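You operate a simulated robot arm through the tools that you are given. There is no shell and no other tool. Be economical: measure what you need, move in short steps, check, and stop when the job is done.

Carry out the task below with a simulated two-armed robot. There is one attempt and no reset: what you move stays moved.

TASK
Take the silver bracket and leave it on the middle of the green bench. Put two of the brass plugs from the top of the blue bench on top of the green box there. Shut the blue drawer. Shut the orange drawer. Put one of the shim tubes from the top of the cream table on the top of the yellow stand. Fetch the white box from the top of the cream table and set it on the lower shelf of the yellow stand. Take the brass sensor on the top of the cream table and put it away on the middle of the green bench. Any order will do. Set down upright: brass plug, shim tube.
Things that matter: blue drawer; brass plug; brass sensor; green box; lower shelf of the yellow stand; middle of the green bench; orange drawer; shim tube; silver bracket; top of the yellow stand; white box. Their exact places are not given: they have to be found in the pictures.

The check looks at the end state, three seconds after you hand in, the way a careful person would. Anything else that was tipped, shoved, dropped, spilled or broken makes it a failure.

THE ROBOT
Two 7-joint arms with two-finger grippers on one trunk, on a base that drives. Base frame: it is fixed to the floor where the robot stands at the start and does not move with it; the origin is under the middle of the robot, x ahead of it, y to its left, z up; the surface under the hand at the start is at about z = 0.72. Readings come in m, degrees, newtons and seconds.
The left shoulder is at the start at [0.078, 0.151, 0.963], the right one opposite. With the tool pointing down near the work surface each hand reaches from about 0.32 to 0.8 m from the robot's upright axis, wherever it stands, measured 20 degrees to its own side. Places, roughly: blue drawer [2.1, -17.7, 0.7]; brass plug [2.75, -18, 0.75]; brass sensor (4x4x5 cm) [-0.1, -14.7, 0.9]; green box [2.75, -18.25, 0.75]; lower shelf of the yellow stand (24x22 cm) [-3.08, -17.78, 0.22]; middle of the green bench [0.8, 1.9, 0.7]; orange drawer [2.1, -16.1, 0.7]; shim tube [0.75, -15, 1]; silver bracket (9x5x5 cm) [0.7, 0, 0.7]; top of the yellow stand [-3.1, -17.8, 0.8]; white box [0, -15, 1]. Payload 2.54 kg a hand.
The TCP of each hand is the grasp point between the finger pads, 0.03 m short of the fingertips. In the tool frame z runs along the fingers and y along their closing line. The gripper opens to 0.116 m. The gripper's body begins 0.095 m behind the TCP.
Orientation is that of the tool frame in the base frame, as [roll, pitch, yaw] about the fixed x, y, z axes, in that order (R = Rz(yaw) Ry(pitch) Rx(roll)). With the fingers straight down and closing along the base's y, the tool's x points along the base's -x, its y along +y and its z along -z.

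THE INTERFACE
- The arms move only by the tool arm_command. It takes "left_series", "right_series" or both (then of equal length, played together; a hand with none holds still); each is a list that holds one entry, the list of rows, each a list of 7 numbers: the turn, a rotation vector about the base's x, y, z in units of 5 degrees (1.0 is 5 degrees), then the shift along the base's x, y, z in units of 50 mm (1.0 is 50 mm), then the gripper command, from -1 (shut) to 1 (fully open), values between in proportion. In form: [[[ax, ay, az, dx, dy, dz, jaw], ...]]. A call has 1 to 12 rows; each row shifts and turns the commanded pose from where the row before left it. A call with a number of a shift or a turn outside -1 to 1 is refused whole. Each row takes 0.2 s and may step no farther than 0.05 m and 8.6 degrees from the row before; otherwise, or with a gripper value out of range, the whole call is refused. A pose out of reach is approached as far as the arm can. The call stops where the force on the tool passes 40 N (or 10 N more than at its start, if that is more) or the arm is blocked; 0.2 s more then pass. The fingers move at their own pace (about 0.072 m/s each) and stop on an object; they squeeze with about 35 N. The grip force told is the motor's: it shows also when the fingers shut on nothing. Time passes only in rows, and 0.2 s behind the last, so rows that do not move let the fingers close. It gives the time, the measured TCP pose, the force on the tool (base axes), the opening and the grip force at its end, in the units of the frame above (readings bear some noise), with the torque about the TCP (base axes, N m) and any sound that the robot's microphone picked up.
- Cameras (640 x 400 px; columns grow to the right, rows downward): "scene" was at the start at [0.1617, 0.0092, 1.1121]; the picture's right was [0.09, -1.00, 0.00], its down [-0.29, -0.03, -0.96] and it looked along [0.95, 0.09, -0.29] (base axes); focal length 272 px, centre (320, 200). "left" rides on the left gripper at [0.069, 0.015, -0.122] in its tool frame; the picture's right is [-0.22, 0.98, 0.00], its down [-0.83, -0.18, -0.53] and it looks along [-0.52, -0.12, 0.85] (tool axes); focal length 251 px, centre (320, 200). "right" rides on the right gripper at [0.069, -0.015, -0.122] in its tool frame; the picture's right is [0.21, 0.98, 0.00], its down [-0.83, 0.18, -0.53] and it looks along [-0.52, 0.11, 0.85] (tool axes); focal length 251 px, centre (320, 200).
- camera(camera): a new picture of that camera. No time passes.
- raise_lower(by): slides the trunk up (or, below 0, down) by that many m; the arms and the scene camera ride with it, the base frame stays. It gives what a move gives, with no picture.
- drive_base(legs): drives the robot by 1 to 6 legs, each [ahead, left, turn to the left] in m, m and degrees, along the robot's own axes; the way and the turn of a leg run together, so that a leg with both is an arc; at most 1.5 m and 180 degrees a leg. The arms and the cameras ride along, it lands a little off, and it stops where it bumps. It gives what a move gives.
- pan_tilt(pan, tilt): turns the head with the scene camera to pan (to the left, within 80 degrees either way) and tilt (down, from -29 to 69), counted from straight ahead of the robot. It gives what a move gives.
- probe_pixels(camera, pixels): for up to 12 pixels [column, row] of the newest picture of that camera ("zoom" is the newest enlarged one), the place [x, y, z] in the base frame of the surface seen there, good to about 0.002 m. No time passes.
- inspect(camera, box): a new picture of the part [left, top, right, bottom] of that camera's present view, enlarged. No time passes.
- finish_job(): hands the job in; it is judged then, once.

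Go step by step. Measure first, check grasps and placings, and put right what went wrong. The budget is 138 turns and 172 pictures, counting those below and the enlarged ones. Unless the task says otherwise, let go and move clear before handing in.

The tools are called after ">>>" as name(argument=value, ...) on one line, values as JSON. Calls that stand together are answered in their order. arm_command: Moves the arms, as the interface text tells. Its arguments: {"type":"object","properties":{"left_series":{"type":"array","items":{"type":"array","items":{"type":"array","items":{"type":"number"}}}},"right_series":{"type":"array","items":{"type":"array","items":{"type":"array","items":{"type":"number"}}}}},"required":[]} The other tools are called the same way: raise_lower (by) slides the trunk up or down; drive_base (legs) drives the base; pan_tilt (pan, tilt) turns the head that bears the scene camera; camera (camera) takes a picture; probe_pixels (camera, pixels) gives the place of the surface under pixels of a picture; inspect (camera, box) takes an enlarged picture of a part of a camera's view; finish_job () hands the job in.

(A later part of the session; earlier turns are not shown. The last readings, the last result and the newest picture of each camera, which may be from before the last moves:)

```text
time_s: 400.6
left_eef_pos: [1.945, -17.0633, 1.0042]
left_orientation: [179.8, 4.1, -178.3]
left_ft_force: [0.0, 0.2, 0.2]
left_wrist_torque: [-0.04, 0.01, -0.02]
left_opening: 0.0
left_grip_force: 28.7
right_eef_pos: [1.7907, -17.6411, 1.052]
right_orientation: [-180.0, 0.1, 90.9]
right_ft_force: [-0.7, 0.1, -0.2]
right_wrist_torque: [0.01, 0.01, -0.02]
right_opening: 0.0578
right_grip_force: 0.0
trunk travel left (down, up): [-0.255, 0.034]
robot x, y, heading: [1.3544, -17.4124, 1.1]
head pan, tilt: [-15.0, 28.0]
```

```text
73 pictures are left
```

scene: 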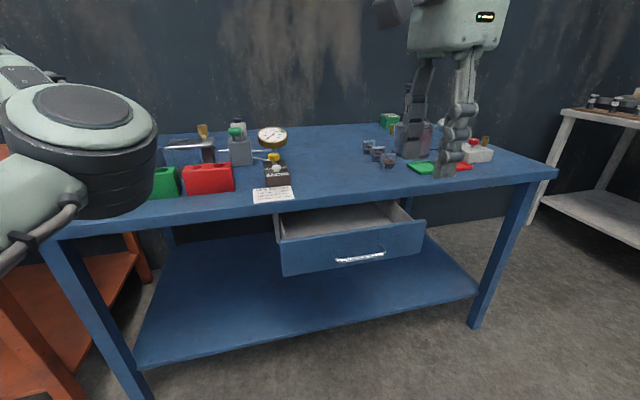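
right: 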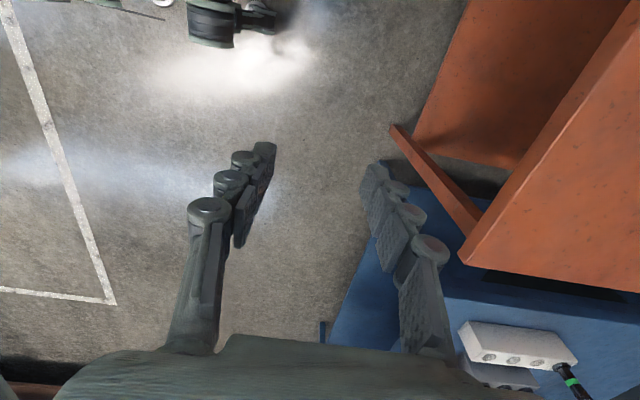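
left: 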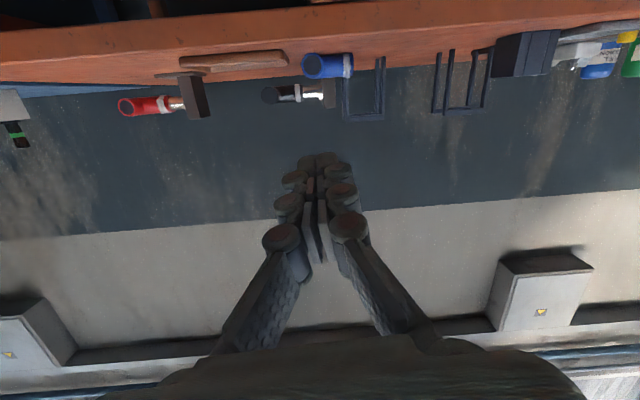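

The blue drawer is open at (350,245). I'll zoom in on the parts on top and measure.

>>> inspect(camera="scene", box=[340, 100, 520, 190])

>>> probe_pixels(camera="scene", pixels=[[389, 120], [368, 145], [376, 152], [389, 160], [478, 150], [350, 240], [360, 256], [282, 250], [418, 238], [300, 190], [440, 172], [270, 205]])

```text
3.56 times, centred on (430, 145) of scene
```

zoom: 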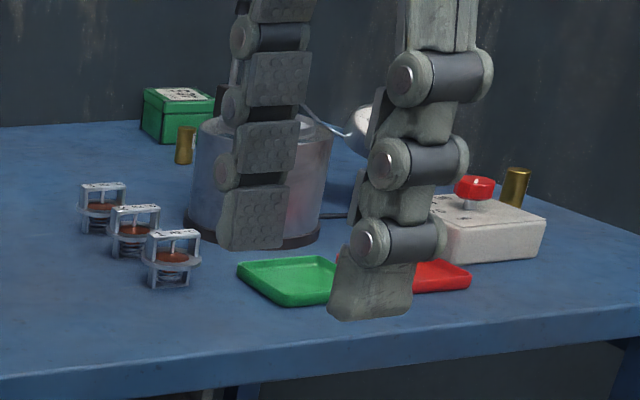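

```text
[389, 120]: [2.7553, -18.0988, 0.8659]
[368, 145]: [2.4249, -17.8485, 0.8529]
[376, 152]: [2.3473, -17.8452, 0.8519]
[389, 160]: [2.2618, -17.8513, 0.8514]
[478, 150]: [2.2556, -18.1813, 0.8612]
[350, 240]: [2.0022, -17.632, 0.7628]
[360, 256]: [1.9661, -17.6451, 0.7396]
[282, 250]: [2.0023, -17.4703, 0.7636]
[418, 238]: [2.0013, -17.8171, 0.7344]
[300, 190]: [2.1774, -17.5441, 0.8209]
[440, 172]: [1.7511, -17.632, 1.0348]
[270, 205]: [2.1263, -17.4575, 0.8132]
```

Blue drawer front: x=2.002, y -17.46…-17.82, handle around y=-17.645. I'll close the right hand, tilt it 50° forward and bring it in front of the face right of the handle.

>>> arm_command(right_series=[[[0, -1, 0, 0.28, -0.25, -0.6, -1], [0, -1, 0, 0.28, -0.25, -0.6, -1], [0, -1, 0, 0.28, -0.25, -0.6, -1], [0, -1, 0, 0.28, -0.25, -0.6, -1], [0, -1, 0, 0.28, -0.25, -0.6, -1], [0, -1, 0, 0.28, -0.25, -0.6, -1], [0, -1, 0, 0.28, -0.25, -0.6, -1], [0, -1, 0, 0.28, -0.25, -0.6, -1], [0, -1, 0, 0.28, -0.25, -0.6, -1], [0, -1, 0, 0.28, -0.25, -0.6, -1], [0, 0, 0, 0, 0, 0, -1]]])

>>> camera(camera="scene")

```text
time_s: 403.0
left_eef_pos: [1.945, -17.0622, 1.0053]
left_orientation: [179.8, 4.2, -178.3]
left_ft_force: [-0.3, 0.0, -0.1]
left_wrist_torque: [-0.03, -0.01, 0.0]
left_opening: 0.0
left_grip_force: 28.9
right_eef_pos: [1.9356, -17.7663, 0.7525]
right_orientation: [130.1, 0.7, 90.7]
right_ft_force: [0.0, 0.4, 0.1]
right_wrist_torque: [-0.01, -0.01, 0.01]
right_opening: 0.0
right_grip_force: 28.4
trunk travel left (down, up): [-0.255, 0.034]
robot x, y, heading: [1.3541, -17.4149, 1.0]
head pan, tilt: [-15.0, 28.0]
```

```text
71 pictures are left
```

scene: 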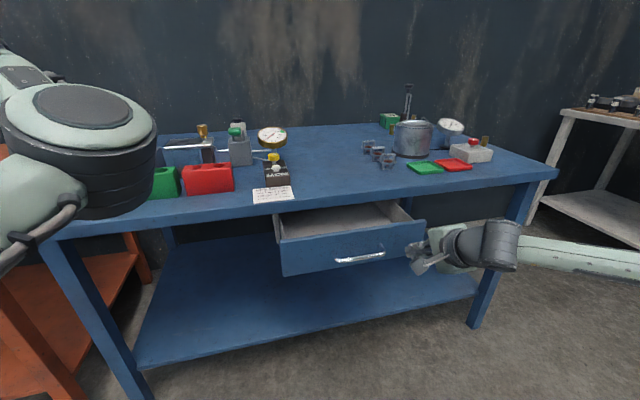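

In position. Push forward.

>>> arm_command(right_series=[[[0, 0, 0, 0.6, 0, 0, -1], [0, 0, 0, 0.6, 0, 0, -1], [0, 0, 0, 0.6, 0, 0, -1], [0, 0, 0, 0.6, 0, 0, -1], [0, 0, 0, 0.4, 0, 0, -1], [0, 0, 0, 0.3, 0, 0, -1], [0, 0, 0, 0.3, 0, 0, -1], [0, 0, 0, 0.3, 0, 0, -1], [0, 0, 0, 0.2, 0, 0, -1], [0, 0, 0, 0, 0, 0, -1]]])

>>> camera(camera="scene")

>>> probe_pixels(camera="scene", pixels=[[300, 230], [340, 225], [300, 213], [380, 215]])

```text
time_s: 404.7
left_eef_pos: [1.945, -17.0625, 1.0047]
left_orientation: [179.9, 4.2, -178.3]
left_ft_force: [0.3, -0.5, -0.8]
left_wrist_torque: [-0.01, 0.01, -0.02]
left_opening: 0.0
left_grip_force: 29.2
right_eef_pos: [2.0978, -17.7646, 0.7521]
right_orientation: [130.5, 0.5, 90.6]
right_ft_force: [-16.2, 2.0, 6.3]
right_wrist_torque: [-0.01, -0.05, -0.02]
right_opening: 0.0
right_grip_force: 28.7
trunk travel left (down, up): [-0.255, 0.034]
robot x, y, heading: [1.3548, -17.4186, 0.8]
head pan, tilt: [-15.0, 28.0]
stopped in row 8 (right hand): the force on the tool passed its limit at 46 N (the readings are from after the stop); the commanded pose is now the measured one
```

```text
70 pictures are left
```

scene: 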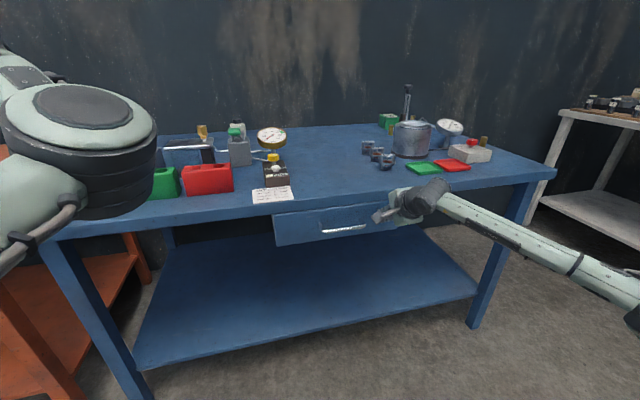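

```text
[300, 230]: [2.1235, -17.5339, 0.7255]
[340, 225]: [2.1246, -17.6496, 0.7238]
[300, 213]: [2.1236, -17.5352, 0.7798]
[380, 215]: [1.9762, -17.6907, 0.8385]
```

The blue drawer is shut (face at 2.1235). I'll pull the right hand back a little, then raise and straighten it.

>>> arm_command(right_series=[[[0, 0, 0, -0.6, 0, 0, -1], [0, 0, 0, -0.6, 0, 0, -1], [0, 0, 0, -0.6, 0, 0, -1], [0, 1, 0, -0.3, 0, 0.7, -1], [0, 1, 0, -0.3, 0, 0.7, -1], [0, 1, 0, -0.2, 0, 0.7, -1], [0, 1, 0, -0.2, 0, 0.7, -1], [0, 1, 0, 0, 0, 0.7, -1], [0, 1, 0, 0, 0, 0.7, -1], [0, 1, 0, 0, 0, 0.7, 0], [0, 1, 0, 0, 0, 0.7, 0]]])

>>> raise_lower(by=0.03)

>>> inspect(camera="scene", box=[350, 80, 510, 180])

>>> inspect(camera="scene", box=[150, 100, 310, 200])

```text
time_s: 407.1
left_eef_pos: [1.9459, -17.0632, 1.0033]
left_orientation: [180.0, 4.1, -178.3]
left_ft_force: [-0.7, 0.1, 0.1]
left_wrist_torque: [0.03, 0.0, -0.04]
left_opening: 0.0
left_grip_force: 28.6
right_eef_pos: [1.9602, -17.7689, 1.0293]
right_orientation: [170.7, 0.1, 90.8]
right_ft_force: [-0.6, -0.2, -0.3]
right_wrist_torque: [-0.01, -0.02, 0.0]
right_opening: 0.058
right_grip_force: 0.1
trunk travel left (down, up): [-0.255, 0.034]
robot x, y, heading: [1.3557, -17.4118, 0.8]
head pan, tilt: [-15.0, 28.0]
```

```text
time_s: 407.8
left_eef_pos: [1.9464, -17.0626, 1.0344]
left_orientation: [179.9, 4.1, -178.4]
left_ft_force: [-0.6, -0.3, -0.2]
left_wrist_torque: [-0.02, 0.0, 0.02]
left_opening: 0.0001
left_grip_force: 28.4
right_eef_pos: [1.9607, -17.7697, 1.0574]
right_orientation: [170.7, 0.0, 90.7]
right_ft_force: [-0.5, 0.9, -0.2]
right_wrist_torque: [-0.04, 0.0, 0.0]
right_opening: 0.0582
right_grip_force: 0.1
trunk travel left (down, up): [-0.285, 0.004]
robot x, y, heading: [1.3506, -17.4169, 1.2]
head pan, tilt: [-15.0, 28.0]
```

```text
4.00 times, centred on (430, 130) of scene
```

zoom: 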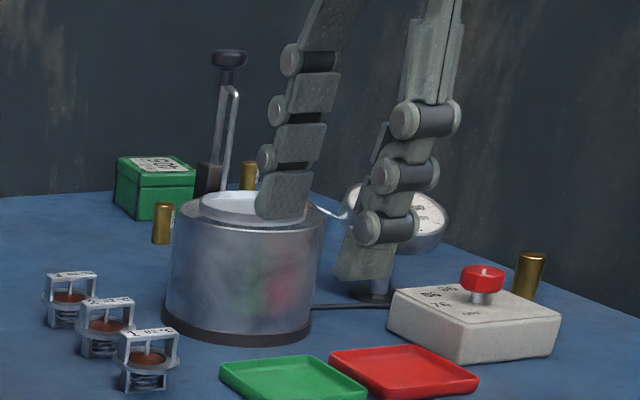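

```text
4.00 times, centred on (230, 150) of scene
```

zoom: 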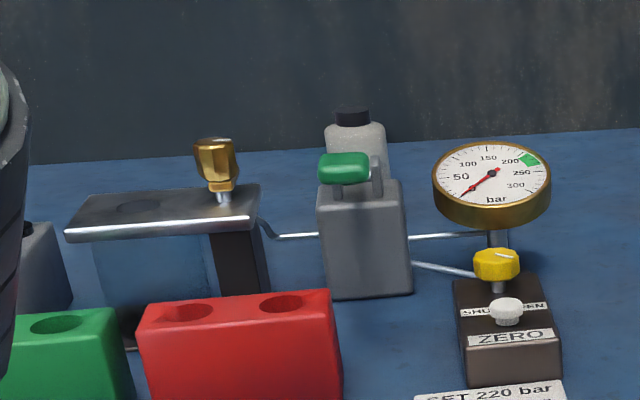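

Three brass plugs: A at (390,136) beside the green box, B at (412,124) behind the press, C at (482,149) behind the white block. I'll move the right hand off the view and measure.

>>> arm_command(right_series=[[[0, 1, 0, -0.8, 0, 0, 0], [0, 0.85, 0, -0.8, -0.4, 0.4, 0], [0, 0, 0, -0.6, -0.6, 0.4, 0], [0, 0, 0, 0, -0.8, 0.2, 0], [0, 0, 0, 0, 0, 0, 0]]])

>>> inspect(camera="scene", box=[350, 80, 510, 180])

>>> probe_pixels(camera="zoom", pixels=[[162, 206], [162, 240], [249, 165], [528, 258], [528, 290], [155, 165], [120, 160], [160, 158], [195, 178], [150, 185], [220, 60], [240, 215]])

```text
time_s: 409.0
left_eef_pos: [1.9458, -17.063, 1.034]
left_orientation: [179.9, 4.1, -178.3]
left_ft_force: [0.5, 0.8, 0.2]
left_wrist_torque: [0.03, 0.0, 0.01]
left_opening: 0.0
left_grip_force: 28.8
right_eef_pos: [1.8547, -17.8628, 1.1099]
right_orientation: [179.8, 0.0, 90.7]
right_ft_force: [-0.3, -0.7, -0.4]
right_wrist_torque: [0.0, 0.02, -0.02]
right_opening: 0.0579
right_grip_force: 0.0
trunk travel left (down, up): [-0.285, 0.004]
robot x, y, heading: [1.3538, -17.4127, 1.2]
head pan, tilt: [-15.0, 28.0]
```

```text
4.00 times, centred on (430, 130) of scene
```

zoom: 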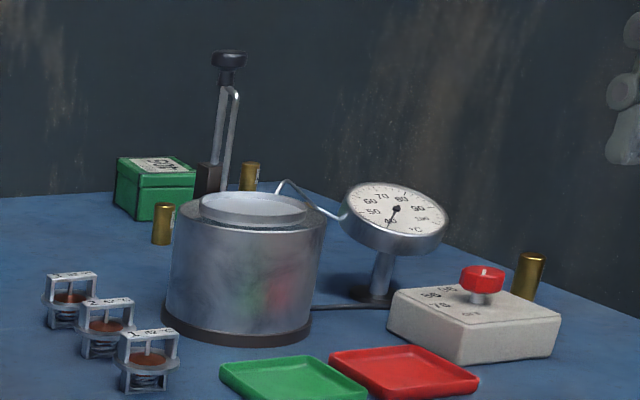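

```text
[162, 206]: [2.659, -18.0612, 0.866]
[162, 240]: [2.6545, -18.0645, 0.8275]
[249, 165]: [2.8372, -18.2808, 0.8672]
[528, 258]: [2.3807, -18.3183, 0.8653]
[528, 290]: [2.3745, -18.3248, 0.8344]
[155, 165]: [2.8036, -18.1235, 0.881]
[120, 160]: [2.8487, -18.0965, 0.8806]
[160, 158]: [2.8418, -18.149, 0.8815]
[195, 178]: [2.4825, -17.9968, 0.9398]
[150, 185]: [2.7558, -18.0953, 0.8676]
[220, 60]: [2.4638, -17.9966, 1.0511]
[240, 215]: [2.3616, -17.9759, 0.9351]
```

The box (2.80,-18.12) is too deep to reach from the front, but it is close to the bench's right end. I'll measure that end and the space beyond it.

>>> pan_tilt(pan=-40, tilt=25)

>>> camera(camera="scene")

```text
time_s: 409.9
left_eef_pos: [1.9457, -17.063, 1.0347]
left_orientation: [179.9, 4.2, -178.4]
left_ft_force: [0.4, 1.0, 0.1]
left_wrist_torque: [-0.03, 0.02, -0.01]
left_opening: 0.0
left_grip_force: 28.3
right_eef_pos: [1.8553, -17.863, 1.1075]
right_orientation: [179.8, 0.0, 90.8]
right_ft_force: [0.2, -0.3, 0.4]
right_wrist_torque: [0.02, -0.01, -0.01]
right_opening: 0.0582
right_grip_force: 0.1
trunk travel left (down, up): [-0.285, 0.004]
robot x, y, heading: [1.3473, -17.411, 1.1]
head pan, tilt: [-40.0, 25.0]
```

```text
66 pictures are left
```

scene: 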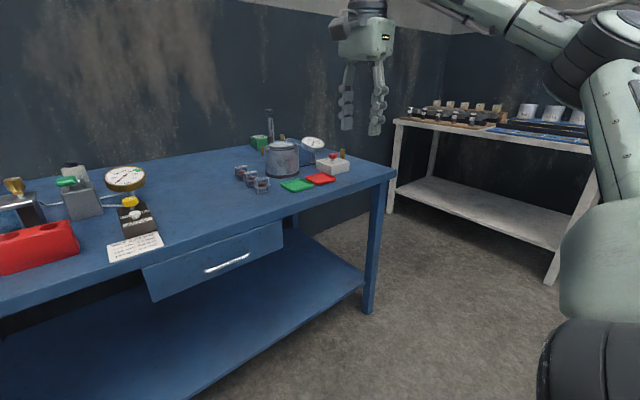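

>>> probe_pixels(camera="scene", pixels=[[393, 174], [372, 308], [552, 280], [395, 210], [400, 125], [350, 160], [365, 225], [430, 300], [560, 150]])

```text
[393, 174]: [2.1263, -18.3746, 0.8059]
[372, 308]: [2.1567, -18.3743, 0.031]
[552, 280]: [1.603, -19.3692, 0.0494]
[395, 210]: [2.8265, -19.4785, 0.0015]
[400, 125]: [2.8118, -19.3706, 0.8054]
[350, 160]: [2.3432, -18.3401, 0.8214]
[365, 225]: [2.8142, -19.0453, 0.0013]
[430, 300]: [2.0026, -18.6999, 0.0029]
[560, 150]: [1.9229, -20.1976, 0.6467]
```

The bench ends at y=-18.375 and the white bench starts at -19.37; the 1 m gap suits the base facing +y. I'll go down to y≈-18.75, turn left, and slide in.

>>> drive_base(legs=[[0, -1.33, -0.5], [0, 0, 89]])

>>> pan_tilt(pan=-50, tilt=30)

>>> camera(camera="scene")

```text
time_s: 426.6
left_eef_pos: [1.071, -18.1285, 1.0341]
left_orientation: [179.9, 4.0, -92.8]
left_ft_force: [-0.1, -0.6, 1.2]
left_wrist_torque: [-0.04, 0.0, 0.01]
left_opening: 0.0001
left_grip_force: 28.1
right_eef_pos: [1.8608, -18.2809, 1.108]
right_orientation: [179.8, 0.1, 176.4]
right_ft_force: [0.5, 0.1, -0.3]
right_wrist_torque: [0.0, 0.02, -0.04]
right_opening: 0.0581
right_grip_force: 0.0
trunk travel left (down, up): [-0.285, 0.004]
robot x, y, heading: [1.3722, -18.7422, 86.3]
head pan, tilt: [-40.0, 25.0]
```

```text
time_s: 427.4
left_eef_pos: [1.0709, -18.1279, 1.0349]
left_orientation: [179.9, 4.1, -92.7]
left_ft_force: [-0.1, 0.3, 0.3]
left_wrist_torque: [0.02, 0.01, -0.01]
left_opening: 0.0002
left_grip_force: 28.2
right_eef_pos: [1.8613, -18.2804, 1.1071]
right_orientation: [179.8, 0.0, 176.3]
right_ft_force: [-0.1, 0.6, 0.2]
right_wrist_torque: [0.0, 0.0, 0.01]
right_opening: 0.0581
right_grip_force: 0.0
trunk travel left (down, up): [-0.285, 0.004]
robot x, y, heading: [1.3732, -18.7456, 86.5]
head pan, tilt: [-50.0, 30.0]
```

```text
65 pictures are left
```

scene: 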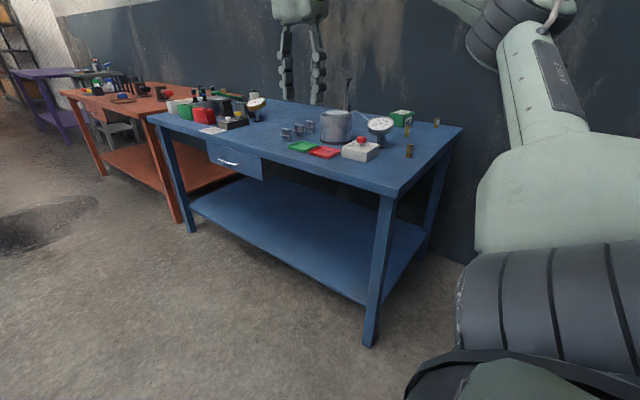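

I'll tuck the right hand inwards and slide right 0.95 m.

>>> arm_command(right_series=[[[0, 0, 0, -0.8, -0.3, 0, 0], [0, 0, 0, -0.8, -0.3, 0, 0], [0, 0, 0, -0.8, -0.3, 0, 0], [0, 0, 0, 0, 0, 0, 0]]])

>>> drive_base(legs=[[0, 0, 3.5], [0, -0.95, 0]])

>>> pan_tilt(pan=-20, tilt=30)

>>> camera(camera="scene")

```text
time_s: 428.4
left_eef_pos: [1.0703, -18.128, 1.0338]
left_orientation: [179.7, 4.1, -92.8]
left_ft_force: [0.1, 1.0, -0.5]
left_wrist_torque: [0.0, 0.02, 0.03]
left_opening: 0.0
left_grip_force: 28.6
right_eef_pos: [1.7406, -18.3295, 1.11]
right_orientation: [179.8, 0.0, 176.4]
right_ft_force: [0.2, 0.0, -0.5]
right_wrist_torque: [-0.03, -0.04, 0.0]
right_opening: 0.0579
right_grip_force: 0.1
trunk travel left (down, up): [-0.285, 0.004]
robot x, y, heading: [1.3778, -18.7469, 86.6]
head pan, tilt: [-50.0, 30.0]
```

```text
time_s: 438.3
left_eef_pos: [1.9921, -18.1499, 1.0346]
left_orientation: [179.8, 4.0, -89.8]
left_ft_force: [0.9, 0.5, 0.6]
left_wrist_torque: [0.02, 0.04, -0.01]
left_opening: 0.0
left_grip_force: 28.7
right_eef_pos: [2.6718, -18.3132, 1.1096]
right_orientation: [179.8, 0.0, 179.3]
right_ft_force: [-0.6, 0.3, -0.2]
right_wrist_torque: [-0.01, -0.02, 0.01]
right_opening: 0.0578
right_grip_force: 0.1
trunk travel left (down, up): [-0.285, 0.004]
robot x, y, heading: [2.3279, -18.7488, 89.5]
head pan, tilt: [-50.0, 30.0]
```

```text
time_s: 439.3
left_eef_pos: [1.9928, -18.1497, 1.0346]
left_orientation: [179.9, 4.1, -89.7]
left_ft_force: [0.1, -0.9, 0.1]
left_wrist_torque: [-0.03, -0.03, -0.03]
left_opening: 0.0002
left_grip_force: 29.3
right_eef_pos: [2.6716, -18.3131, 1.1113]
right_orientation: [179.9, 0.0, 179.4]
right_ft_force: [0.5, -0.5, 0.1]
right_wrist_torque: [0.0, -0.02, 0.03]
right_opening: 0.058
right_grip_force: 0.0
trunk travel left (down, up): [-0.285, 0.004]
robot x, y, heading: [2.3271, -18.752, 89.8]
head pan, tilt: [-20.0, 30.0]
```

```text
64 pictures are left
```

scene: 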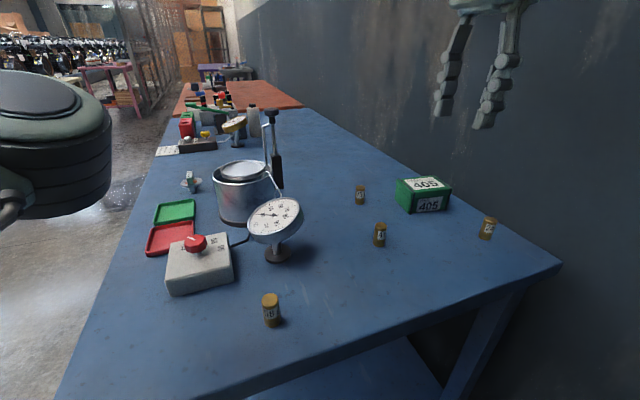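

Excellent view: four brass plugs at (272,310), (380,235), (361,195), (487,228), and the green box "405" at (423,195). Measuring.

>>> probe_pixels(camera="scene", pixels=[[272, 300], [272, 320], [380, 227], [380, 240], [361, 190], [488, 222], [398, 182], [412, 193], [449, 189], [436, 178], [415, 212], [425, 186]])

>>> inspect(camera="scene", box=[340, 160, 520, 260])

```text
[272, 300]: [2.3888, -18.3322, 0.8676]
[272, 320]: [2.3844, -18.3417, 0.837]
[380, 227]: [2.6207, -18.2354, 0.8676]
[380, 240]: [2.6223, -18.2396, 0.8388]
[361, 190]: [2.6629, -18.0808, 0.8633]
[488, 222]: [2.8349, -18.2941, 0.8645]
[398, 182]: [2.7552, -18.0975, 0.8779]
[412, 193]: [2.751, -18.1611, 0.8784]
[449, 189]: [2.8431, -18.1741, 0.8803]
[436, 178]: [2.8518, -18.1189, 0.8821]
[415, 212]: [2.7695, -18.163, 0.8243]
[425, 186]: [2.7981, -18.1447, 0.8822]
```

```text
3.56 times, centred on (430, 210) of scene
```

zoom: 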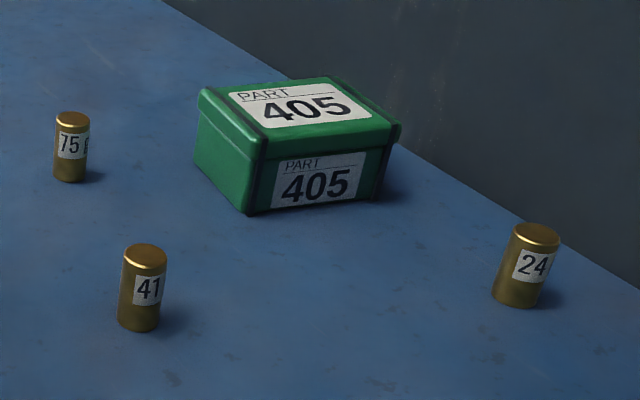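

Nearest are plugs "41" and "24". I'll refine their top centres and bring the right hand above 41.

>>> probe_pixels(camera="zoom", pixels=[[145, 256], [132, 256], [158, 256], [145, 248], [145, 266], [537, 236], [525, 236], [550, 236], [537, 228], [537, 244]])

>>> arm_command(right_series=[[[0, 0, 0, -0.5, 0.8, 0, 0], [0, 0, 0, -0.5, 0.8, 0, 0], [0, 0, 0, 0, 0, -0.9, 0], [0, 0, 0, 0, 0, -0.9, 0], [0, 0, 0, 0, 0, -0.9, 0], [0, 0, 0, 0, 0, 0, 0]]])

>>> camera(camera="right")

```text
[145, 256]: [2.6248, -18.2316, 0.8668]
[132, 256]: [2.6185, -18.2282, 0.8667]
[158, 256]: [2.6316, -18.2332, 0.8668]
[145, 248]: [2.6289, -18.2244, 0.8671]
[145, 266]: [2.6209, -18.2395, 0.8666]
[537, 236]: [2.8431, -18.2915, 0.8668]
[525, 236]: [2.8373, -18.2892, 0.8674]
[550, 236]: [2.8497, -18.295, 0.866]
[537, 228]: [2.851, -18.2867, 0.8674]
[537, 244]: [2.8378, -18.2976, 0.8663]
```

```text
time_s: 440.7
left_eef_pos: [1.9905, -18.1489, 1.0347]
left_orientation: [179.9, 4.1, -89.8]
left_ft_force: [0.4, 0.2, 0.3]
left_wrist_torque: [0.0, 0.02, 0.03]
left_opening: 0.0
left_grip_force: 28.9
right_eef_pos: [2.6216, -18.2316, 0.974]
right_orientation: [179.9, 0.0, 179.4]
right_ft_force: [0.8, 0.0, -0.3]
right_wrist_torque: [0.01, 0.0, 0.0]
right_opening: 0.058
right_grip_force: 0.0
trunk travel left (down, up): [-0.285, 0.004]
robot x, y, heading: [2.3266, -18.7512, 89.6]
head pan, tilt: [-20.0, 30.0]
```

```text
62 pictures are left
```

right: 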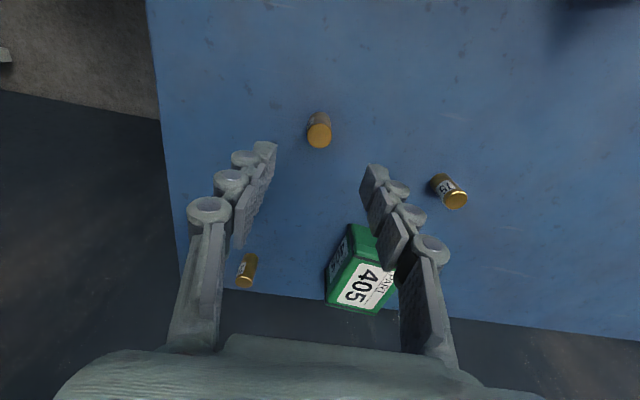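

Centred over 41. Down, grip, lift.

>>> arm_command(right_series=[[[0, 0, 0, 0.07, 0, -0.8, 0], [0, 0, 0, 0, 0, -0.8, 0], [0, 0, 0, 0, 0, -0.72, 0], [0, 0, 0, 0, 0, 0, -0.6], [0, 0, 0, 0, 0, 0, -1], [0, 0, 0, 0, 0, 0, -1], [0, 0, 0, 0, 0, 0.4, -1], [0, 0, 0, 0, 0, 0.8, -1], [0, 0, 0, 0, 0, 0.8, -1], [0, 0, 0, 0, 0, 0, -1]]])

>>> camera(camera="right")

```text
time_s: 442.9
left_eef_pos: [1.9926, -18.1492, 1.034]
left_orientation: [179.8, 4.1, -89.8]
left_ft_force: [0.4, 0.4, 0.3]
left_wrist_torque: [-0.03, -0.02, 0.02]
left_opening: 0.0001
left_grip_force: 28.7
right_eef_pos: [2.6278, -18.2337, 0.9583]
right_orientation: [179.8, 0.0, 179.4]
right_ft_force: [-0.3, 0.6, -0.1]
right_wrist_torque: [0.0, 0.0, -0.01]
right_opening: 0.0222
right_grip_force: 35.3
trunk travel left (down, up): [-0.285, 0.004]
robot x, y, heading: [2.3262, -18.752, 89.5]
head pan, tilt: [-20.0, 30.0]
```

```text
61 pictures are left
```

right: 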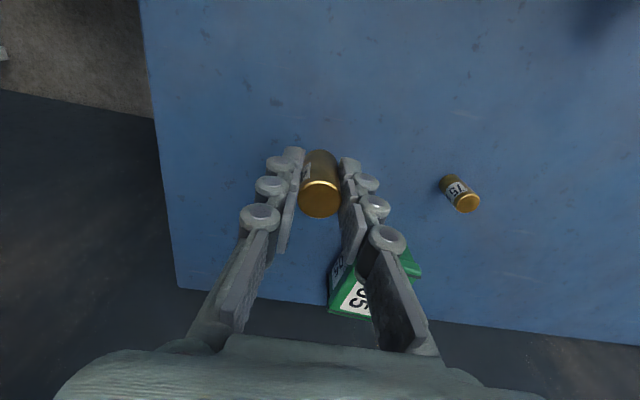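

Plug 41 held. I'll carry it to the far half of the green box's top, about (2.822,-18.137).

>>> arm_command(right_series=[[[0, 0, 0, 0, 0, 0.6, -1], [0, 0, 0, 0.78, 0.39, 0.1, -1], [0, 0, 0, 0.78, 0.39, 0.1, -1], [0, 0, 0, 0.78, 0.39, 0, -1], [0, 0, 0, 0.78, 0.39, 0, -1], [0, 0, 0, 0.77, 0.38, 0, -1], [0, 0, 0, 0, 0, 0, -1]]])

>>> camera(camera="right")

>>> camera(camera="scene")

```text
time_s: 444.5
left_eef_pos: [1.9924, -18.1491, 1.0345]
left_orientation: [179.8, 4.1, -89.8]
left_ft_force: [0.2, -0.1, 0.9]
left_wrist_torque: [0.01, 0.01, 0.03]
left_opening: 0.0003
left_grip_force: 28.3
right_eef_pos: [2.8194, -18.1346, 0.9983]
right_orientation: [179.8, 0.0, 179.5]
right_ft_force: [0.1, 0.7, -0.5]
right_wrist_torque: [0.01, 0.01, 0.02]
right_opening: 0.0223
right_grip_force: 35.2
trunk travel left (down, up): [-0.285, 0.004]
robot x, y, heading: [2.3268, -18.7492, 89.3]
head pan, tilt: [-20.0, 30.0]
```

```text
60 pictures are left
```

right: 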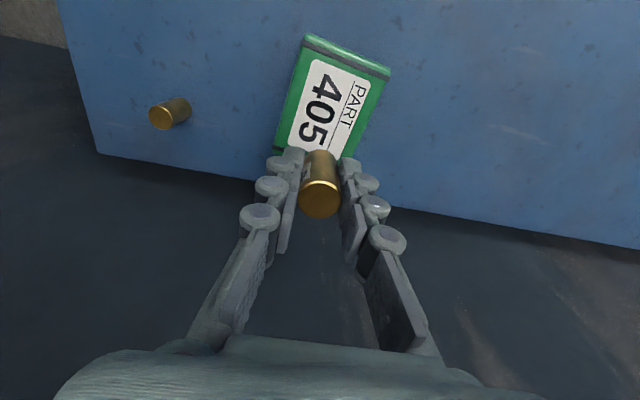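

```text
59 pictures are left
```

scene: 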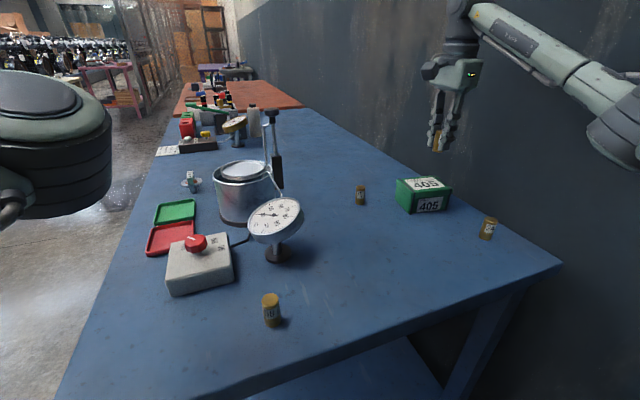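

Let me get the box's top corners from this view to aim well.

>>> probe_pixels(camera="right", pixels=[[309, 44], [384, 78], [281, 145], [300, 100], [350, 140], [330, 95], [355, 120]])

```text
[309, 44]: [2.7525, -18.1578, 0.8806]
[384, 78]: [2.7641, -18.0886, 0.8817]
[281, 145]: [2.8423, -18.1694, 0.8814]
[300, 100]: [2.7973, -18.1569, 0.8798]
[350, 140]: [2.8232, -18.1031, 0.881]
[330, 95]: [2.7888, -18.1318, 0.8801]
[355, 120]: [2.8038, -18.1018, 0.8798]
```

Box top centre (2.803,-18.129), z=0.881. Aim (2.826,-18.132); lower to TCP 0.92.

>>> arm_command(right_series=[[[0, 0, 0, 0.12, 0.05, -0.6, -1], [0, 0, 0, 0, 0, -0.6, -1], [0, 0, 0, 0, 0, -0.36, -1], [0, 0, 0, 0, 0, 0, -1]]])

>>> arm_command(right_series=[[[0, 0, 0, 0, 0, -0.03, -1], [0, 0, 0, 0, 0, 0, -1]]])

>>> inspect(camera="scene", box=[370, 130, 500, 230])

```text
time_s: 445.5
left_eef_pos: [1.9921, -18.1486, 1.0349]
left_orientation: [179.9, 4.2, -89.9]
left_ft_force: [0.9, -0.9, 0.4]
left_wrist_torque: [-0.01, -0.02, 0.02]
left_opening: 0.0002
left_grip_force: 29.0
right_eef_pos: [2.8256, -18.1336, 0.9211]
right_orientation: [179.8, 0.0, 179.5]
right_ft_force: [0.1, 0.1, -0.9]
right_wrist_torque: [0.02, 0.02, -0.03]
right_opening: 0.0223
right_grip_force: 34.5
trunk travel left (down, up): [-0.285, 0.004]
robot x, y, heading: [2.3275, -18.7498, 89.5]
head pan, tilt: [-20.0, 30.0]
```

```text
time_s: 446.1
left_eef_pos: [1.9927, -18.1495, 1.0338]
left_orientation: [179.9, 4.1, -89.8]
left_ft_force: [-0.2, 0.5, 0.3]
left_wrist_torque: [-0.02, 0.0, -0.02]
left_opening: 0.0
left_grip_force: 28.7
right_eef_pos: [2.8255, -18.1332, 0.9203]
right_orientation: [179.8, 0.1, 179.4]
right_ft_force: [0.4, -0.3, -0.4]
right_wrist_torque: [0.0, 0.02, -0.02]
right_opening: 0.0224
right_grip_force: 34.7
trunk travel left (down, up): [-0.285, 0.004]
robot x, y, heading: [2.3291, -18.7493, 89.6]
head pan, tilt: [-20.0, 30.0]
```

```text
4.00 times, centred on (435, 180) of scene
```

zoom: 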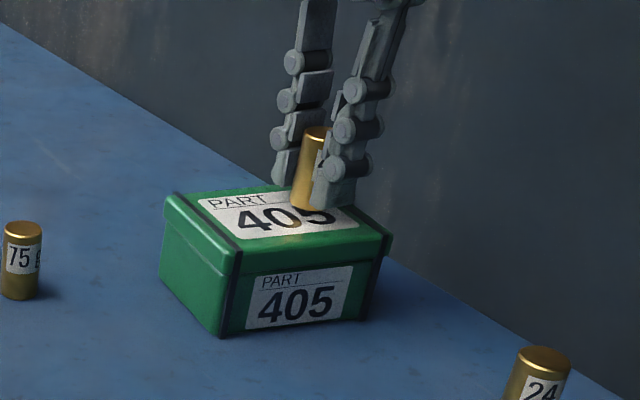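

Just above the top. Feel down in 1 mm steps.

>>> arm_command(right_series=[[[0, 0, 0, 0, 0, -0.03, -1], [0, 0, 0, 0, 0, 0, -1]]])

>>> arm_command(right_series=[[[0, 0, 0, 0, 0, -0.025, -1], [0, 0, 0, 0, 0, 0, -1]]])

```text
time_s: 446.7
left_eef_pos: [1.9916, -18.149, 1.0348]
left_orientation: [179.8, 4.1, -89.7]
left_ft_force: [0.2, 0.2, 0.1]
left_wrist_torque: [-0.01, -0.03, 0.03]
left_opening: 0.0
left_grip_force: 29.6
right_eef_pos: [2.8268, -18.1332, 0.9191]
right_orientation: [179.9, 0.0, 179.4]
right_ft_force: [1.1, -0.4, -0.7]
right_wrist_torque: [0.01, 0.02, -0.03]
right_opening: 0.0224
right_grip_force: 34.9
trunk travel left (down, up): [-0.285, 0.004]
robot x, y, heading: [2.3275, -18.7486, 89.5]
head pan, tilt: [-20.0, 30.0]
```

```text
time_s: 447.3
left_eef_pos: [1.9923, -18.1481, 1.0334]
left_orientation: [-180.0, 4.1, -89.7]
left_ft_force: [0.0, -0.4, -0.9]
left_wrist_torque: [0.0, 0.0, -0.03]
left_opening: 0.0
left_grip_force: 29.2
right_eef_pos: [2.826, -18.1343, 0.9182]
right_orientation: [179.9, 0.0, 179.5]
right_ft_force: [-0.3, 0.3, -0.3]
right_wrist_torque: [0.0, 0.0, -0.01]
right_opening: 0.0222
right_grip_force: 34.9
trunk travel left (down, up): [-0.285, 0.004]
robot x, y, heading: [2.3305, -18.75, 89.6]
head pan, tilt: [-20.0, 30.0]
```

>>> arm_command(right_series=[[[0, 0, 0, 0, 0, -0.025, -1], [0, 0, 0, 0, 0, -0.02, -1], [0, 0, 0, 0, 0, 0, -1]]])

```text
time_s: 448.1
left_eef_pos: [1.9909, -18.1503, 1.0348]
left_orientation: [179.9, 4.0, -89.8]
left_ft_force: [-0.6, 0.4, 0.5]
left_wrist_torque: [-0.02, -0.04, -0.01]
left_opening: 0.0002
left_grip_force: 29.0
right_eef_pos: [2.8255, -18.1339, 0.9159]
right_orientation: [179.7, 0.0, 179.4]
right_ft_force: [1.8, 1.3, 4.8]
right_wrist_torque: [0.01, -0.09, 0.03]
right_opening: 0.0223
right_grip_force: 35.4
trunk travel left (down, up): [-0.285, 0.004]
robot x, y, heading: [2.3261, -18.7537, 89.6]
head pan, tilt: [-20.0, 30.0]
```

Contact (5 N). Open gently and rise.

>>> arm_command(right_series=[[[0, 0, 0, 0, 0, 0, -0.55], [0, 0, 0, 0, 0, 0, -0.4], [0, 0, 0, 0, 0, 0, -0.4], [0, 0, 0, 0, 0, 0.4, -0.4], [0, 0, 0, 0, 0, 0.8, -0.4], [0, 0, 0, 0, 0, 0.8, -0.4], [0, 0, 0, -0.3, -0.3, 0.3, 0], [0, 0, 0, 0, 0, 0, 0]]])

>>> inspect(camera="scene", box=[340, 130, 520, 260])

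```text
time_s: 449.9
left_eef_pos: [1.992, -18.1483, 1.0349]
left_orientation: [180.0, 4.1, -89.8]
left_ft_force: [0.4, -0.6, 1.0]
left_wrist_torque: [0.0, -0.01, 0.02]
left_opening: 0.0
left_grip_force: 28.0
right_eef_pos: [2.8122, -18.1489, 1.0285]
right_orientation: [180.0, 0.0, 179.4]
right_ft_force: [0.1, 0.5, -0.1]
right_wrist_torque: [-0.02, 0.03, 0.04]
right_opening: 0.0582
right_grip_force: 0.1
trunk travel left (down, up): [-0.285, 0.004]
robot x, y, heading: [2.33, -18.7516, 89.6]
head pan, tilt: [-20.0, 30.0]
```

```text
3.08 times, centred on (430, 195) of scene
```

zoom: 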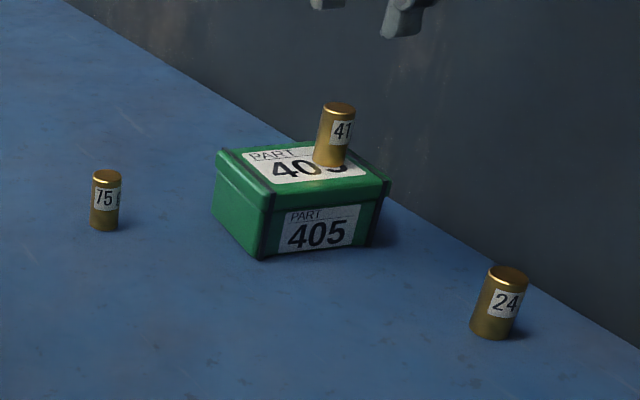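

Plug 41 stands on the box. Next take plug 75, which is farther from the wall than 24; measure its top.

>>> probe_pixels(camera="zoom", pixels=[[107, 176], [98, 176], [116, 176], [107, 171], [107, 181], [340, 108], [332, 108]])

>>> arm_command(right_series=[[[0, 0, 0, -0.8, 0.4, 0.1, 0], [0, 0, 0, -0.8, 0.4, 0, 0], [0, 0, 0, -0.8, 0.4, 0, 0], [0, 0, 0, -0.6, 0.3, 0, 0], [0, 0, 0, 0, 0, -0.8, 0], [0, 0, 0, 0, 0, 0, 0]]])

>>> camera(camera="right")

```text
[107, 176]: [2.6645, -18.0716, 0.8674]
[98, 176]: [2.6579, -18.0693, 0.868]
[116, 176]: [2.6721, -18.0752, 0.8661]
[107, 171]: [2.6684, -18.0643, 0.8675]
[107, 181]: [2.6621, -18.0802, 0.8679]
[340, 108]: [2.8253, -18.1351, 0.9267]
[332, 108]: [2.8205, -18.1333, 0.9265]
```

```text
time_s: 451.3
left_eef_pos: [1.9917, -18.1493, 1.0336]
left_orientation: [179.8, 4.2, -89.8]
left_ft_force: [0.0, -0.1, 0.0]
left_wrist_torque: [0.02, -0.03, 0.02]
left_opening: 0.0
left_grip_force: 28.7
right_eef_pos: [2.6613, -18.0768, 0.9966]
right_orientation: [179.8, 0.0, 179.4]
right_ft_force: [0.5, 0.6, -0.8]
right_wrist_torque: [0.0, 0.02, 0.03]
right_opening: 0.058
right_grip_force: 0.0
trunk travel left (down, up): [-0.285, 0.004]
robot x, y, heading: [2.3312, -18.7539, 89.4]
head pan, tilt: [-20.0, 30.0]
```

```text
56 pictures are left
```

right: 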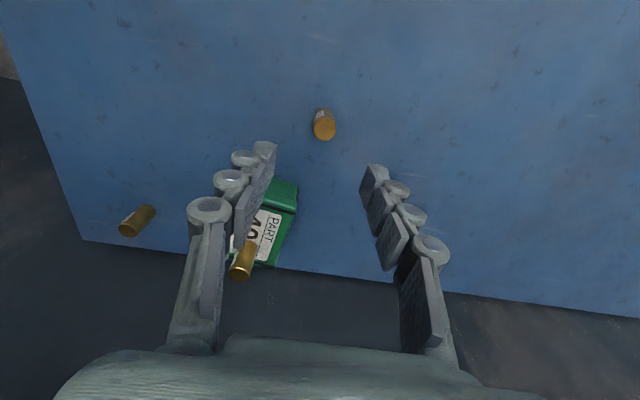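

Aim (2.665,-18.071), down to 0.857, grip and lift.

>>> arm_command(right_series=[[[0, 0, 0, 0.07, 0.1, -0.7, 0], [0, 0, 0, 0, 0, -0.7, 0], [0, 0, 0, 0, 0, -0.7, 0], [0, 0, 0, 0, 0, -0.69, 0], [0, 0, 0, 0, 0, 0, -0.6], [0, 0, 0, 0, 0, 0, -1], [0, 0, 0, 0, 0, 0, -1], [0, 0, 0, 0, 0, 0.4, -1], [0, 0, 0, 0, 0, 0.8, -1], [0, 0, 0, 0, 0, 0.8, -1], [0, 0, 0, 0, 0, 0.8, -1], [0, 0, 0, 0, 0, 0, -1]]])

>>> camera(camera="right")

```text
time_s: 453.9
left_eef_pos: [1.9931, -18.1494, 1.033]
left_orientation: [179.8, 4.1, -89.8]
left_ft_force: [-0.3, 0.3, 0.2]
left_wrist_torque: [0.05, 0.01, -0.01]
left_opening: 0.0
left_grip_force: 28.4
right_eef_pos: [2.6626, -18.0686, 0.994]
right_orientation: [179.9, 0.0, 179.3]
right_ft_force: [0.9, -0.7, -1.5]
right_wrist_torque: [0.02, 0.01, 0.02]
right_opening: 0.0227
right_grip_force: 34.8
trunk travel left (down, up): [-0.285, 0.004]
robot x, y, heading: [2.3287, -18.7502, 89.4]
head pan, tilt: [-20.0, 30.0]
```

```text
55 pictures are left
```

right: 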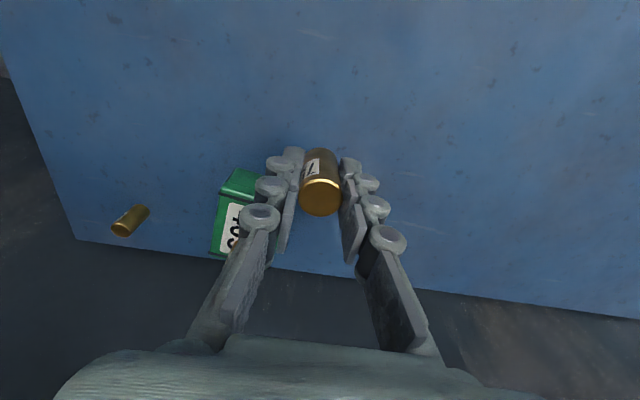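

Held. Carry to (2.777,-18.126) and lower to 0.921.

>>> arm_command(right_series=[[[0, 0, 0, 0.76, -0.38, 0, -1], [0, 0, 0, 0.76, -0.38, 0, -1], [0, 0, 0, 0.77, -0.39, 0, -1], [0, 0, 0, 0, 0, -0.7, -1], [0, 0, 0, 0, 0, -0.7, -1], [0, 0, 0, 0, 0, 0, -1]]])

>>> inspect(camera="scene", box=[370, 130, 500, 230])

```text
time_s: 455.3
left_eef_pos: [1.9923, -18.1479, 1.0334]
left_orientation: [179.9, 4.1, -89.9]
left_ft_force: [-0.3, -0.1, -0.7]
left_wrist_torque: [0.01, 0.01, -0.01]
left_opening: 0.0
left_grip_force: 28.2
right_eef_pos: [2.7779, -18.125, 0.925]
right_orientation: [179.8, -0.1, 179.5]
right_ft_force: [-1.2, -0.3, -0.4]
right_wrist_torque: [0.0, -0.02, 0.01]
right_opening: 0.0224
right_grip_force: 35.1
trunk travel left (down, up): [-0.285, 0.004]
robot x, y, heading: [2.3263, -18.7486, 89.2]
head pan, tilt: [-20.0, 30.0]
```

```text
4.00 times, centred on (435, 180) of scene
```

zoom: 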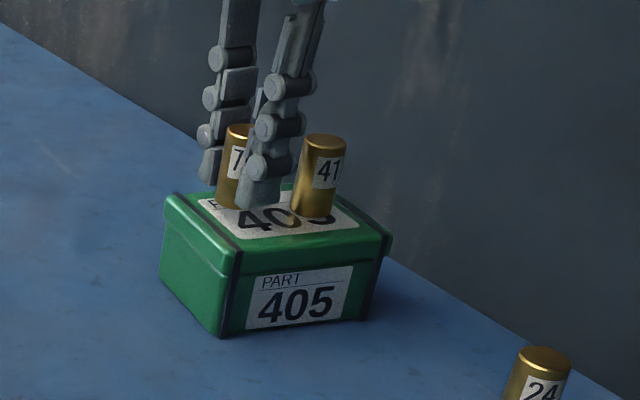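

Well placed beside 41. Feel down gently.

>>> arm_command(right_series=[[[0, 0, 0, 0, 0, -0.08, -1], [0, 0, 0, 0, 0, -0.05, -1], [0, 0, 0, 0, 0, -0.03, -1], [0, 0, 0, 0, 0, 0, -1]]])

```text
time_s: 456.3
left_eef_pos: [1.9919, -18.1488, 1.0342]
left_orientation: [179.8, 4.1, -89.8]
left_ft_force: [0.7, -0.7, 0.6]
left_wrist_torque: [-0.03, 0.02, 0.02]
left_opening: 0.0001
left_grip_force: 28.3
right_eef_pos: [2.7787, -18.1267, 0.9162]
right_orientation: [179.7, 0.0, 179.4]
right_ft_force: [-0.6, 1.2, -0.8]
right_wrist_torque: [0.03, 0.01, 0.02]
right_opening: 0.0224
right_grip_force: 35.0
trunk travel left (down, up): [-0.285, 0.004]
robot x, y, heading: [2.3267, -18.7511, 89.4]
head pan, tilt: [-20.0, 30.0]
```

>>> arm_command(right_series=[[[0, 0, 0, 0, 0, -0.02, -1], [0, 0, 0, 0, 0, -0.02, -1], [0, 0, 0, 0, 0, 0, -1]]])

```text
time_s: 457.1
left_eef_pos: [1.9917, -18.1486, 1.034]
left_orientation: [179.9, 4.2, -89.8]
left_ft_force: [-0.8, 0.0, -0.7]
left_wrist_torque: [0.0, 0.0, 0.01]
left_opening: 0.0
left_grip_force: 28.8
right_eef_pos: [2.7785, -18.1269, 0.9149]
right_orientation: [179.8, 0.0, 179.4]
right_ft_force: [0.8, 0.0, 3.1]
right_wrist_torque: [0.02, -0.05, 0.0]
right_opening: 0.0225
right_grip_force: 34.7
trunk travel left (down, up): [-0.285, 0.004]
robot x, y, heading: [2.3321, -18.7488, 89.6]
head pan, tilt: [-20.0, 30.0]
```

Contact (3 N). Open gently and rise, then pull the hand back.

>>> arm_command(right_series=[[[0, 0, 0, 0, 0, 0, -0.55], [0, 0, 0, 0, 0, 0, -0.4], [0, 0, 0, 0, 0, 0, -0.4], [0, 0, 0, 0, 0, 0.4, -0.4], [0, 0, 0, 0, 0, 0.8, -0.4], [0, 0, 0, 0, 0, 0.8, -0.4], [0, 0, 0, 0, 0, 0.8, -0.4], [0, 0, 0, -0.4, -0.6, 0.6, 0], [0, 0, 0, -0.4, -0.8, 0.3, 0], [0, 0, 0, -0.4, -0.8, 0, 0], [0, 0, 0, 0, 0, 0, 0]]])

>>> camera(camera="scene")

>>> inspect(camera="scene", box=[340, 130, 520, 260])

```text
time_s: 459.5
left_eef_pos: [1.992, -18.1485, 1.0339]
left_orientation: [179.9, 4.1, -89.9]
left_ft_force: [0.4, 0.1, 0.3]
left_wrist_torque: [0.01, -0.01, 0.0]
left_opening: 0.0
left_grip_force: 28.5
right_eef_pos: [2.7193, -18.2368, 1.1]
right_orientation: [179.9, 0.0, 179.4]
right_ft_force: [-0.3, 0.0, -0.5]
right_wrist_torque: [-0.03, -0.01, 0.0]
right_opening: 0.058
right_grip_force: 0.0
trunk travel left (down, up): [-0.285, 0.004]
robot x, y, heading: [2.3291, -18.7499, 89.6]
head pan, tilt: [-20.0, 30.0]
```

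```text
53 pictures are left
```

scene: 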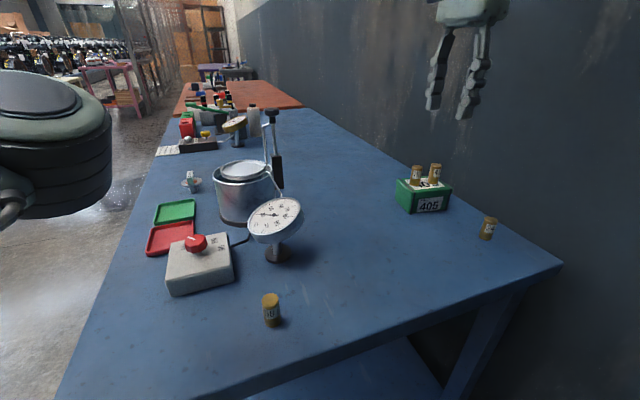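

```text
3.08 times, centred on (430, 195) of scene
```

zoom: 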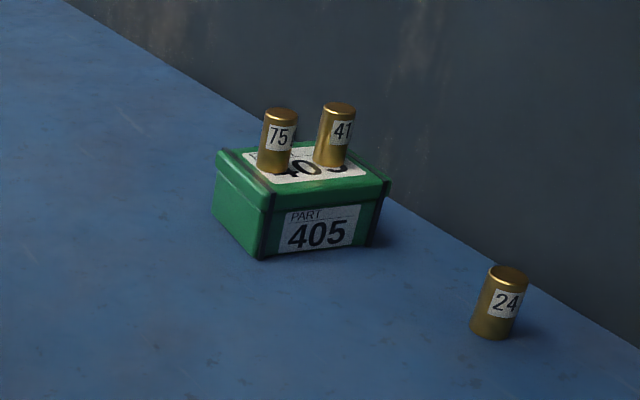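

Both plugs (75 and 41) stand on the green box. Now for the sensor: slide out of the gap, drive back up the aisle facing +y, to y≈-13.9.

>>> drive_base(legs=[[0, 0.83, 0.4], [1.5, 0, 0], [1.5, 0, 0], [1.5, 0, 0], [0.4, 0, 0]])

>>> pan_tilt(pan=30, tilt=15)

>>> camera(camera="scene")

```text
time_s: 490.8
left_eef_pos: [0.8851, -13.3095, 1.0339]
left_orientation: [179.9, 4.1, -85.9]
left_ft_force: [0.7, 0.8, -0.3]
left_wrist_torque: [-0.02, -0.01, 0.0]
left_opening: 0.0002
left_grip_force: 28.8
right_eef_pos: [1.6164, -13.3493, 1.1003]
right_orientation: [179.8, 0.0, -176.8]
right_ft_force: [0.1, -0.7, 0.0]
right_wrist_torque: [-0.03, 0.01, -0.02]
right_opening: 0.0578
right_grip_force: 0.0
trunk travel left (down, up): [-0.285, 0.004]
robot x, y, heading: [1.2571, -13.8861, 93.6]
head pan, tilt: [-20.0, 30.0]
```

```text
time_s: 492.0
left_eef_pos: [0.8851, -13.3099, 1.0352]
left_orientation: [179.8, 4.1, -85.9]
left_ft_force: [-0.6, 0.5, 0.3]
left_wrist_torque: [-0.02, -0.02, 0.02]
left_opening: 0.0001
left_grip_force: 28.0
right_eef_pos: [1.6168, -13.3493, 1.1018]
right_orientation: [179.7, 0.0, -176.9]
right_ft_force: [0.5, 0.1, -0.3]
right_wrist_torque: [0.01, 0.0, 0.01]
right_opening: 0.0578
right_grip_force: 0.0
trunk travel left (down, up): [-0.285, 0.004]
robot x, y, heading: [1.2587, -13.8868, 93.3]
head pan, tilt: [30.0, 15.0]
```

```text
51 pictures are left
```

scene: 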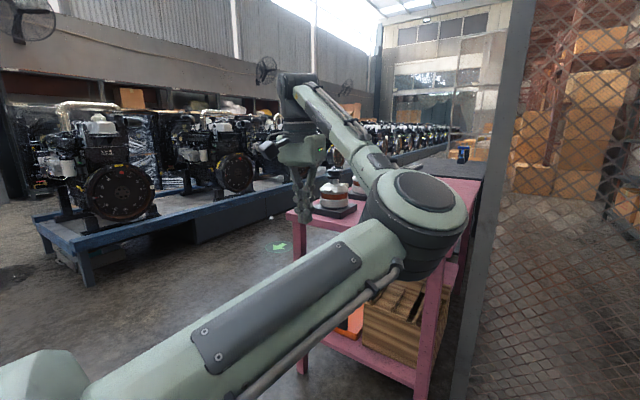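

The pink table with parts is ahead. I'll check its place before turning round.

>>> probe_pixels(camera="scene", pixels=[[293, 212], [335, 185], [330, 200], [302, 370], [430, 395], [450, 185], [470, 300], [400, 190]])

```text
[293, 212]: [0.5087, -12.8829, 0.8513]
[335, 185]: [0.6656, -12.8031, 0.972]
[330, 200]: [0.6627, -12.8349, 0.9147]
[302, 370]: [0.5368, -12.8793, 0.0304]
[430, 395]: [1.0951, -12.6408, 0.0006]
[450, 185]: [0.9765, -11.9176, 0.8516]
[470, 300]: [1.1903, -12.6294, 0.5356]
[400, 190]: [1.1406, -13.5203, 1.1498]
```

Clear by 0.4 m. I'll slide left to x≈0.1, turn about, and look at the sensor.

>>> drive_base(legs=[[0, 1.16, 0], [0, 0, 176.5]])

>>> pan_tilt(pan=-12, tilt=35)

>>> camera(camera="scene")

```text
time_s: 510.9
left_eef_pos: [0.4246, -14.5518, 1.0337]
left_orientation: [179.9, 4.2, 90.3]
left_ft_force: [0.5, 0.1, -0.6]
left_wrist_torque: [0.02, 0.01, -0.02]
left_opening: 0.0002
left_grip_force: 28.1
right_eef_pos: [-0.3036, -14.4652, 1.1016]
right_orientation: [179.8, 0.0, -0.5]
right_ft_force: [-0.2, -0.5, 0.1]
right_wrist_torque: [0.04, -0.01, 0.05]
right_opening: 0.058
right_grip_force: 0.1
trunk travel left (down, up): [-0.285, 0.004]
robot x, y, heading: [0.0888, -13.9514, -90.6]
head pan, tilt: [30.0, 15.0]
```

```text
time_s: 512.0
left_eef_pos: [0.4237, -14.5531, 1.0344]
left_orientation: [179.9, 4.1, 90.3]
left_ft_force: [-0.7, 0.1, -0.2]
left_wrist_torque: [0.02, 0.0, -0.01]
left_opening: 0.0001
left_grip_force: 29.0
right_eef_pos: [-0.3025, -14.4654, 1.1004]
right_orientation: [179.8, 0.1, -0.5]
right_ft_force: [0.9, 0.5, -0.1]
right_wrist_torque: [-0.02, 0.03, -0.03]
right_opening: 0.0581
right_grip_force: 0.0
trunk travel left (down, up): [-0.285, 0.004]
robot x, y, heading: [0.0873, -13.9527, -90.4]
head pan, tilt: [-12.0, 35.0]
```

```text
50 pictures are left
```

scene: 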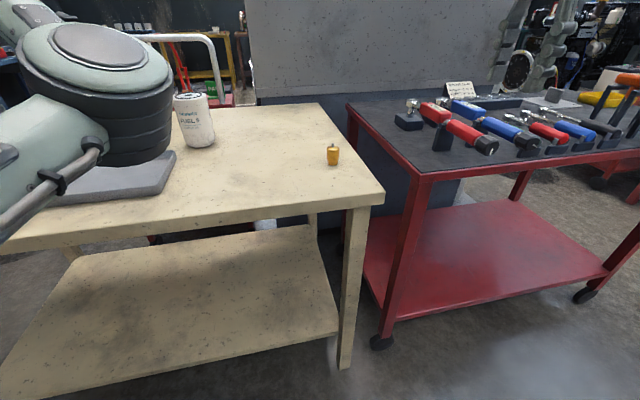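

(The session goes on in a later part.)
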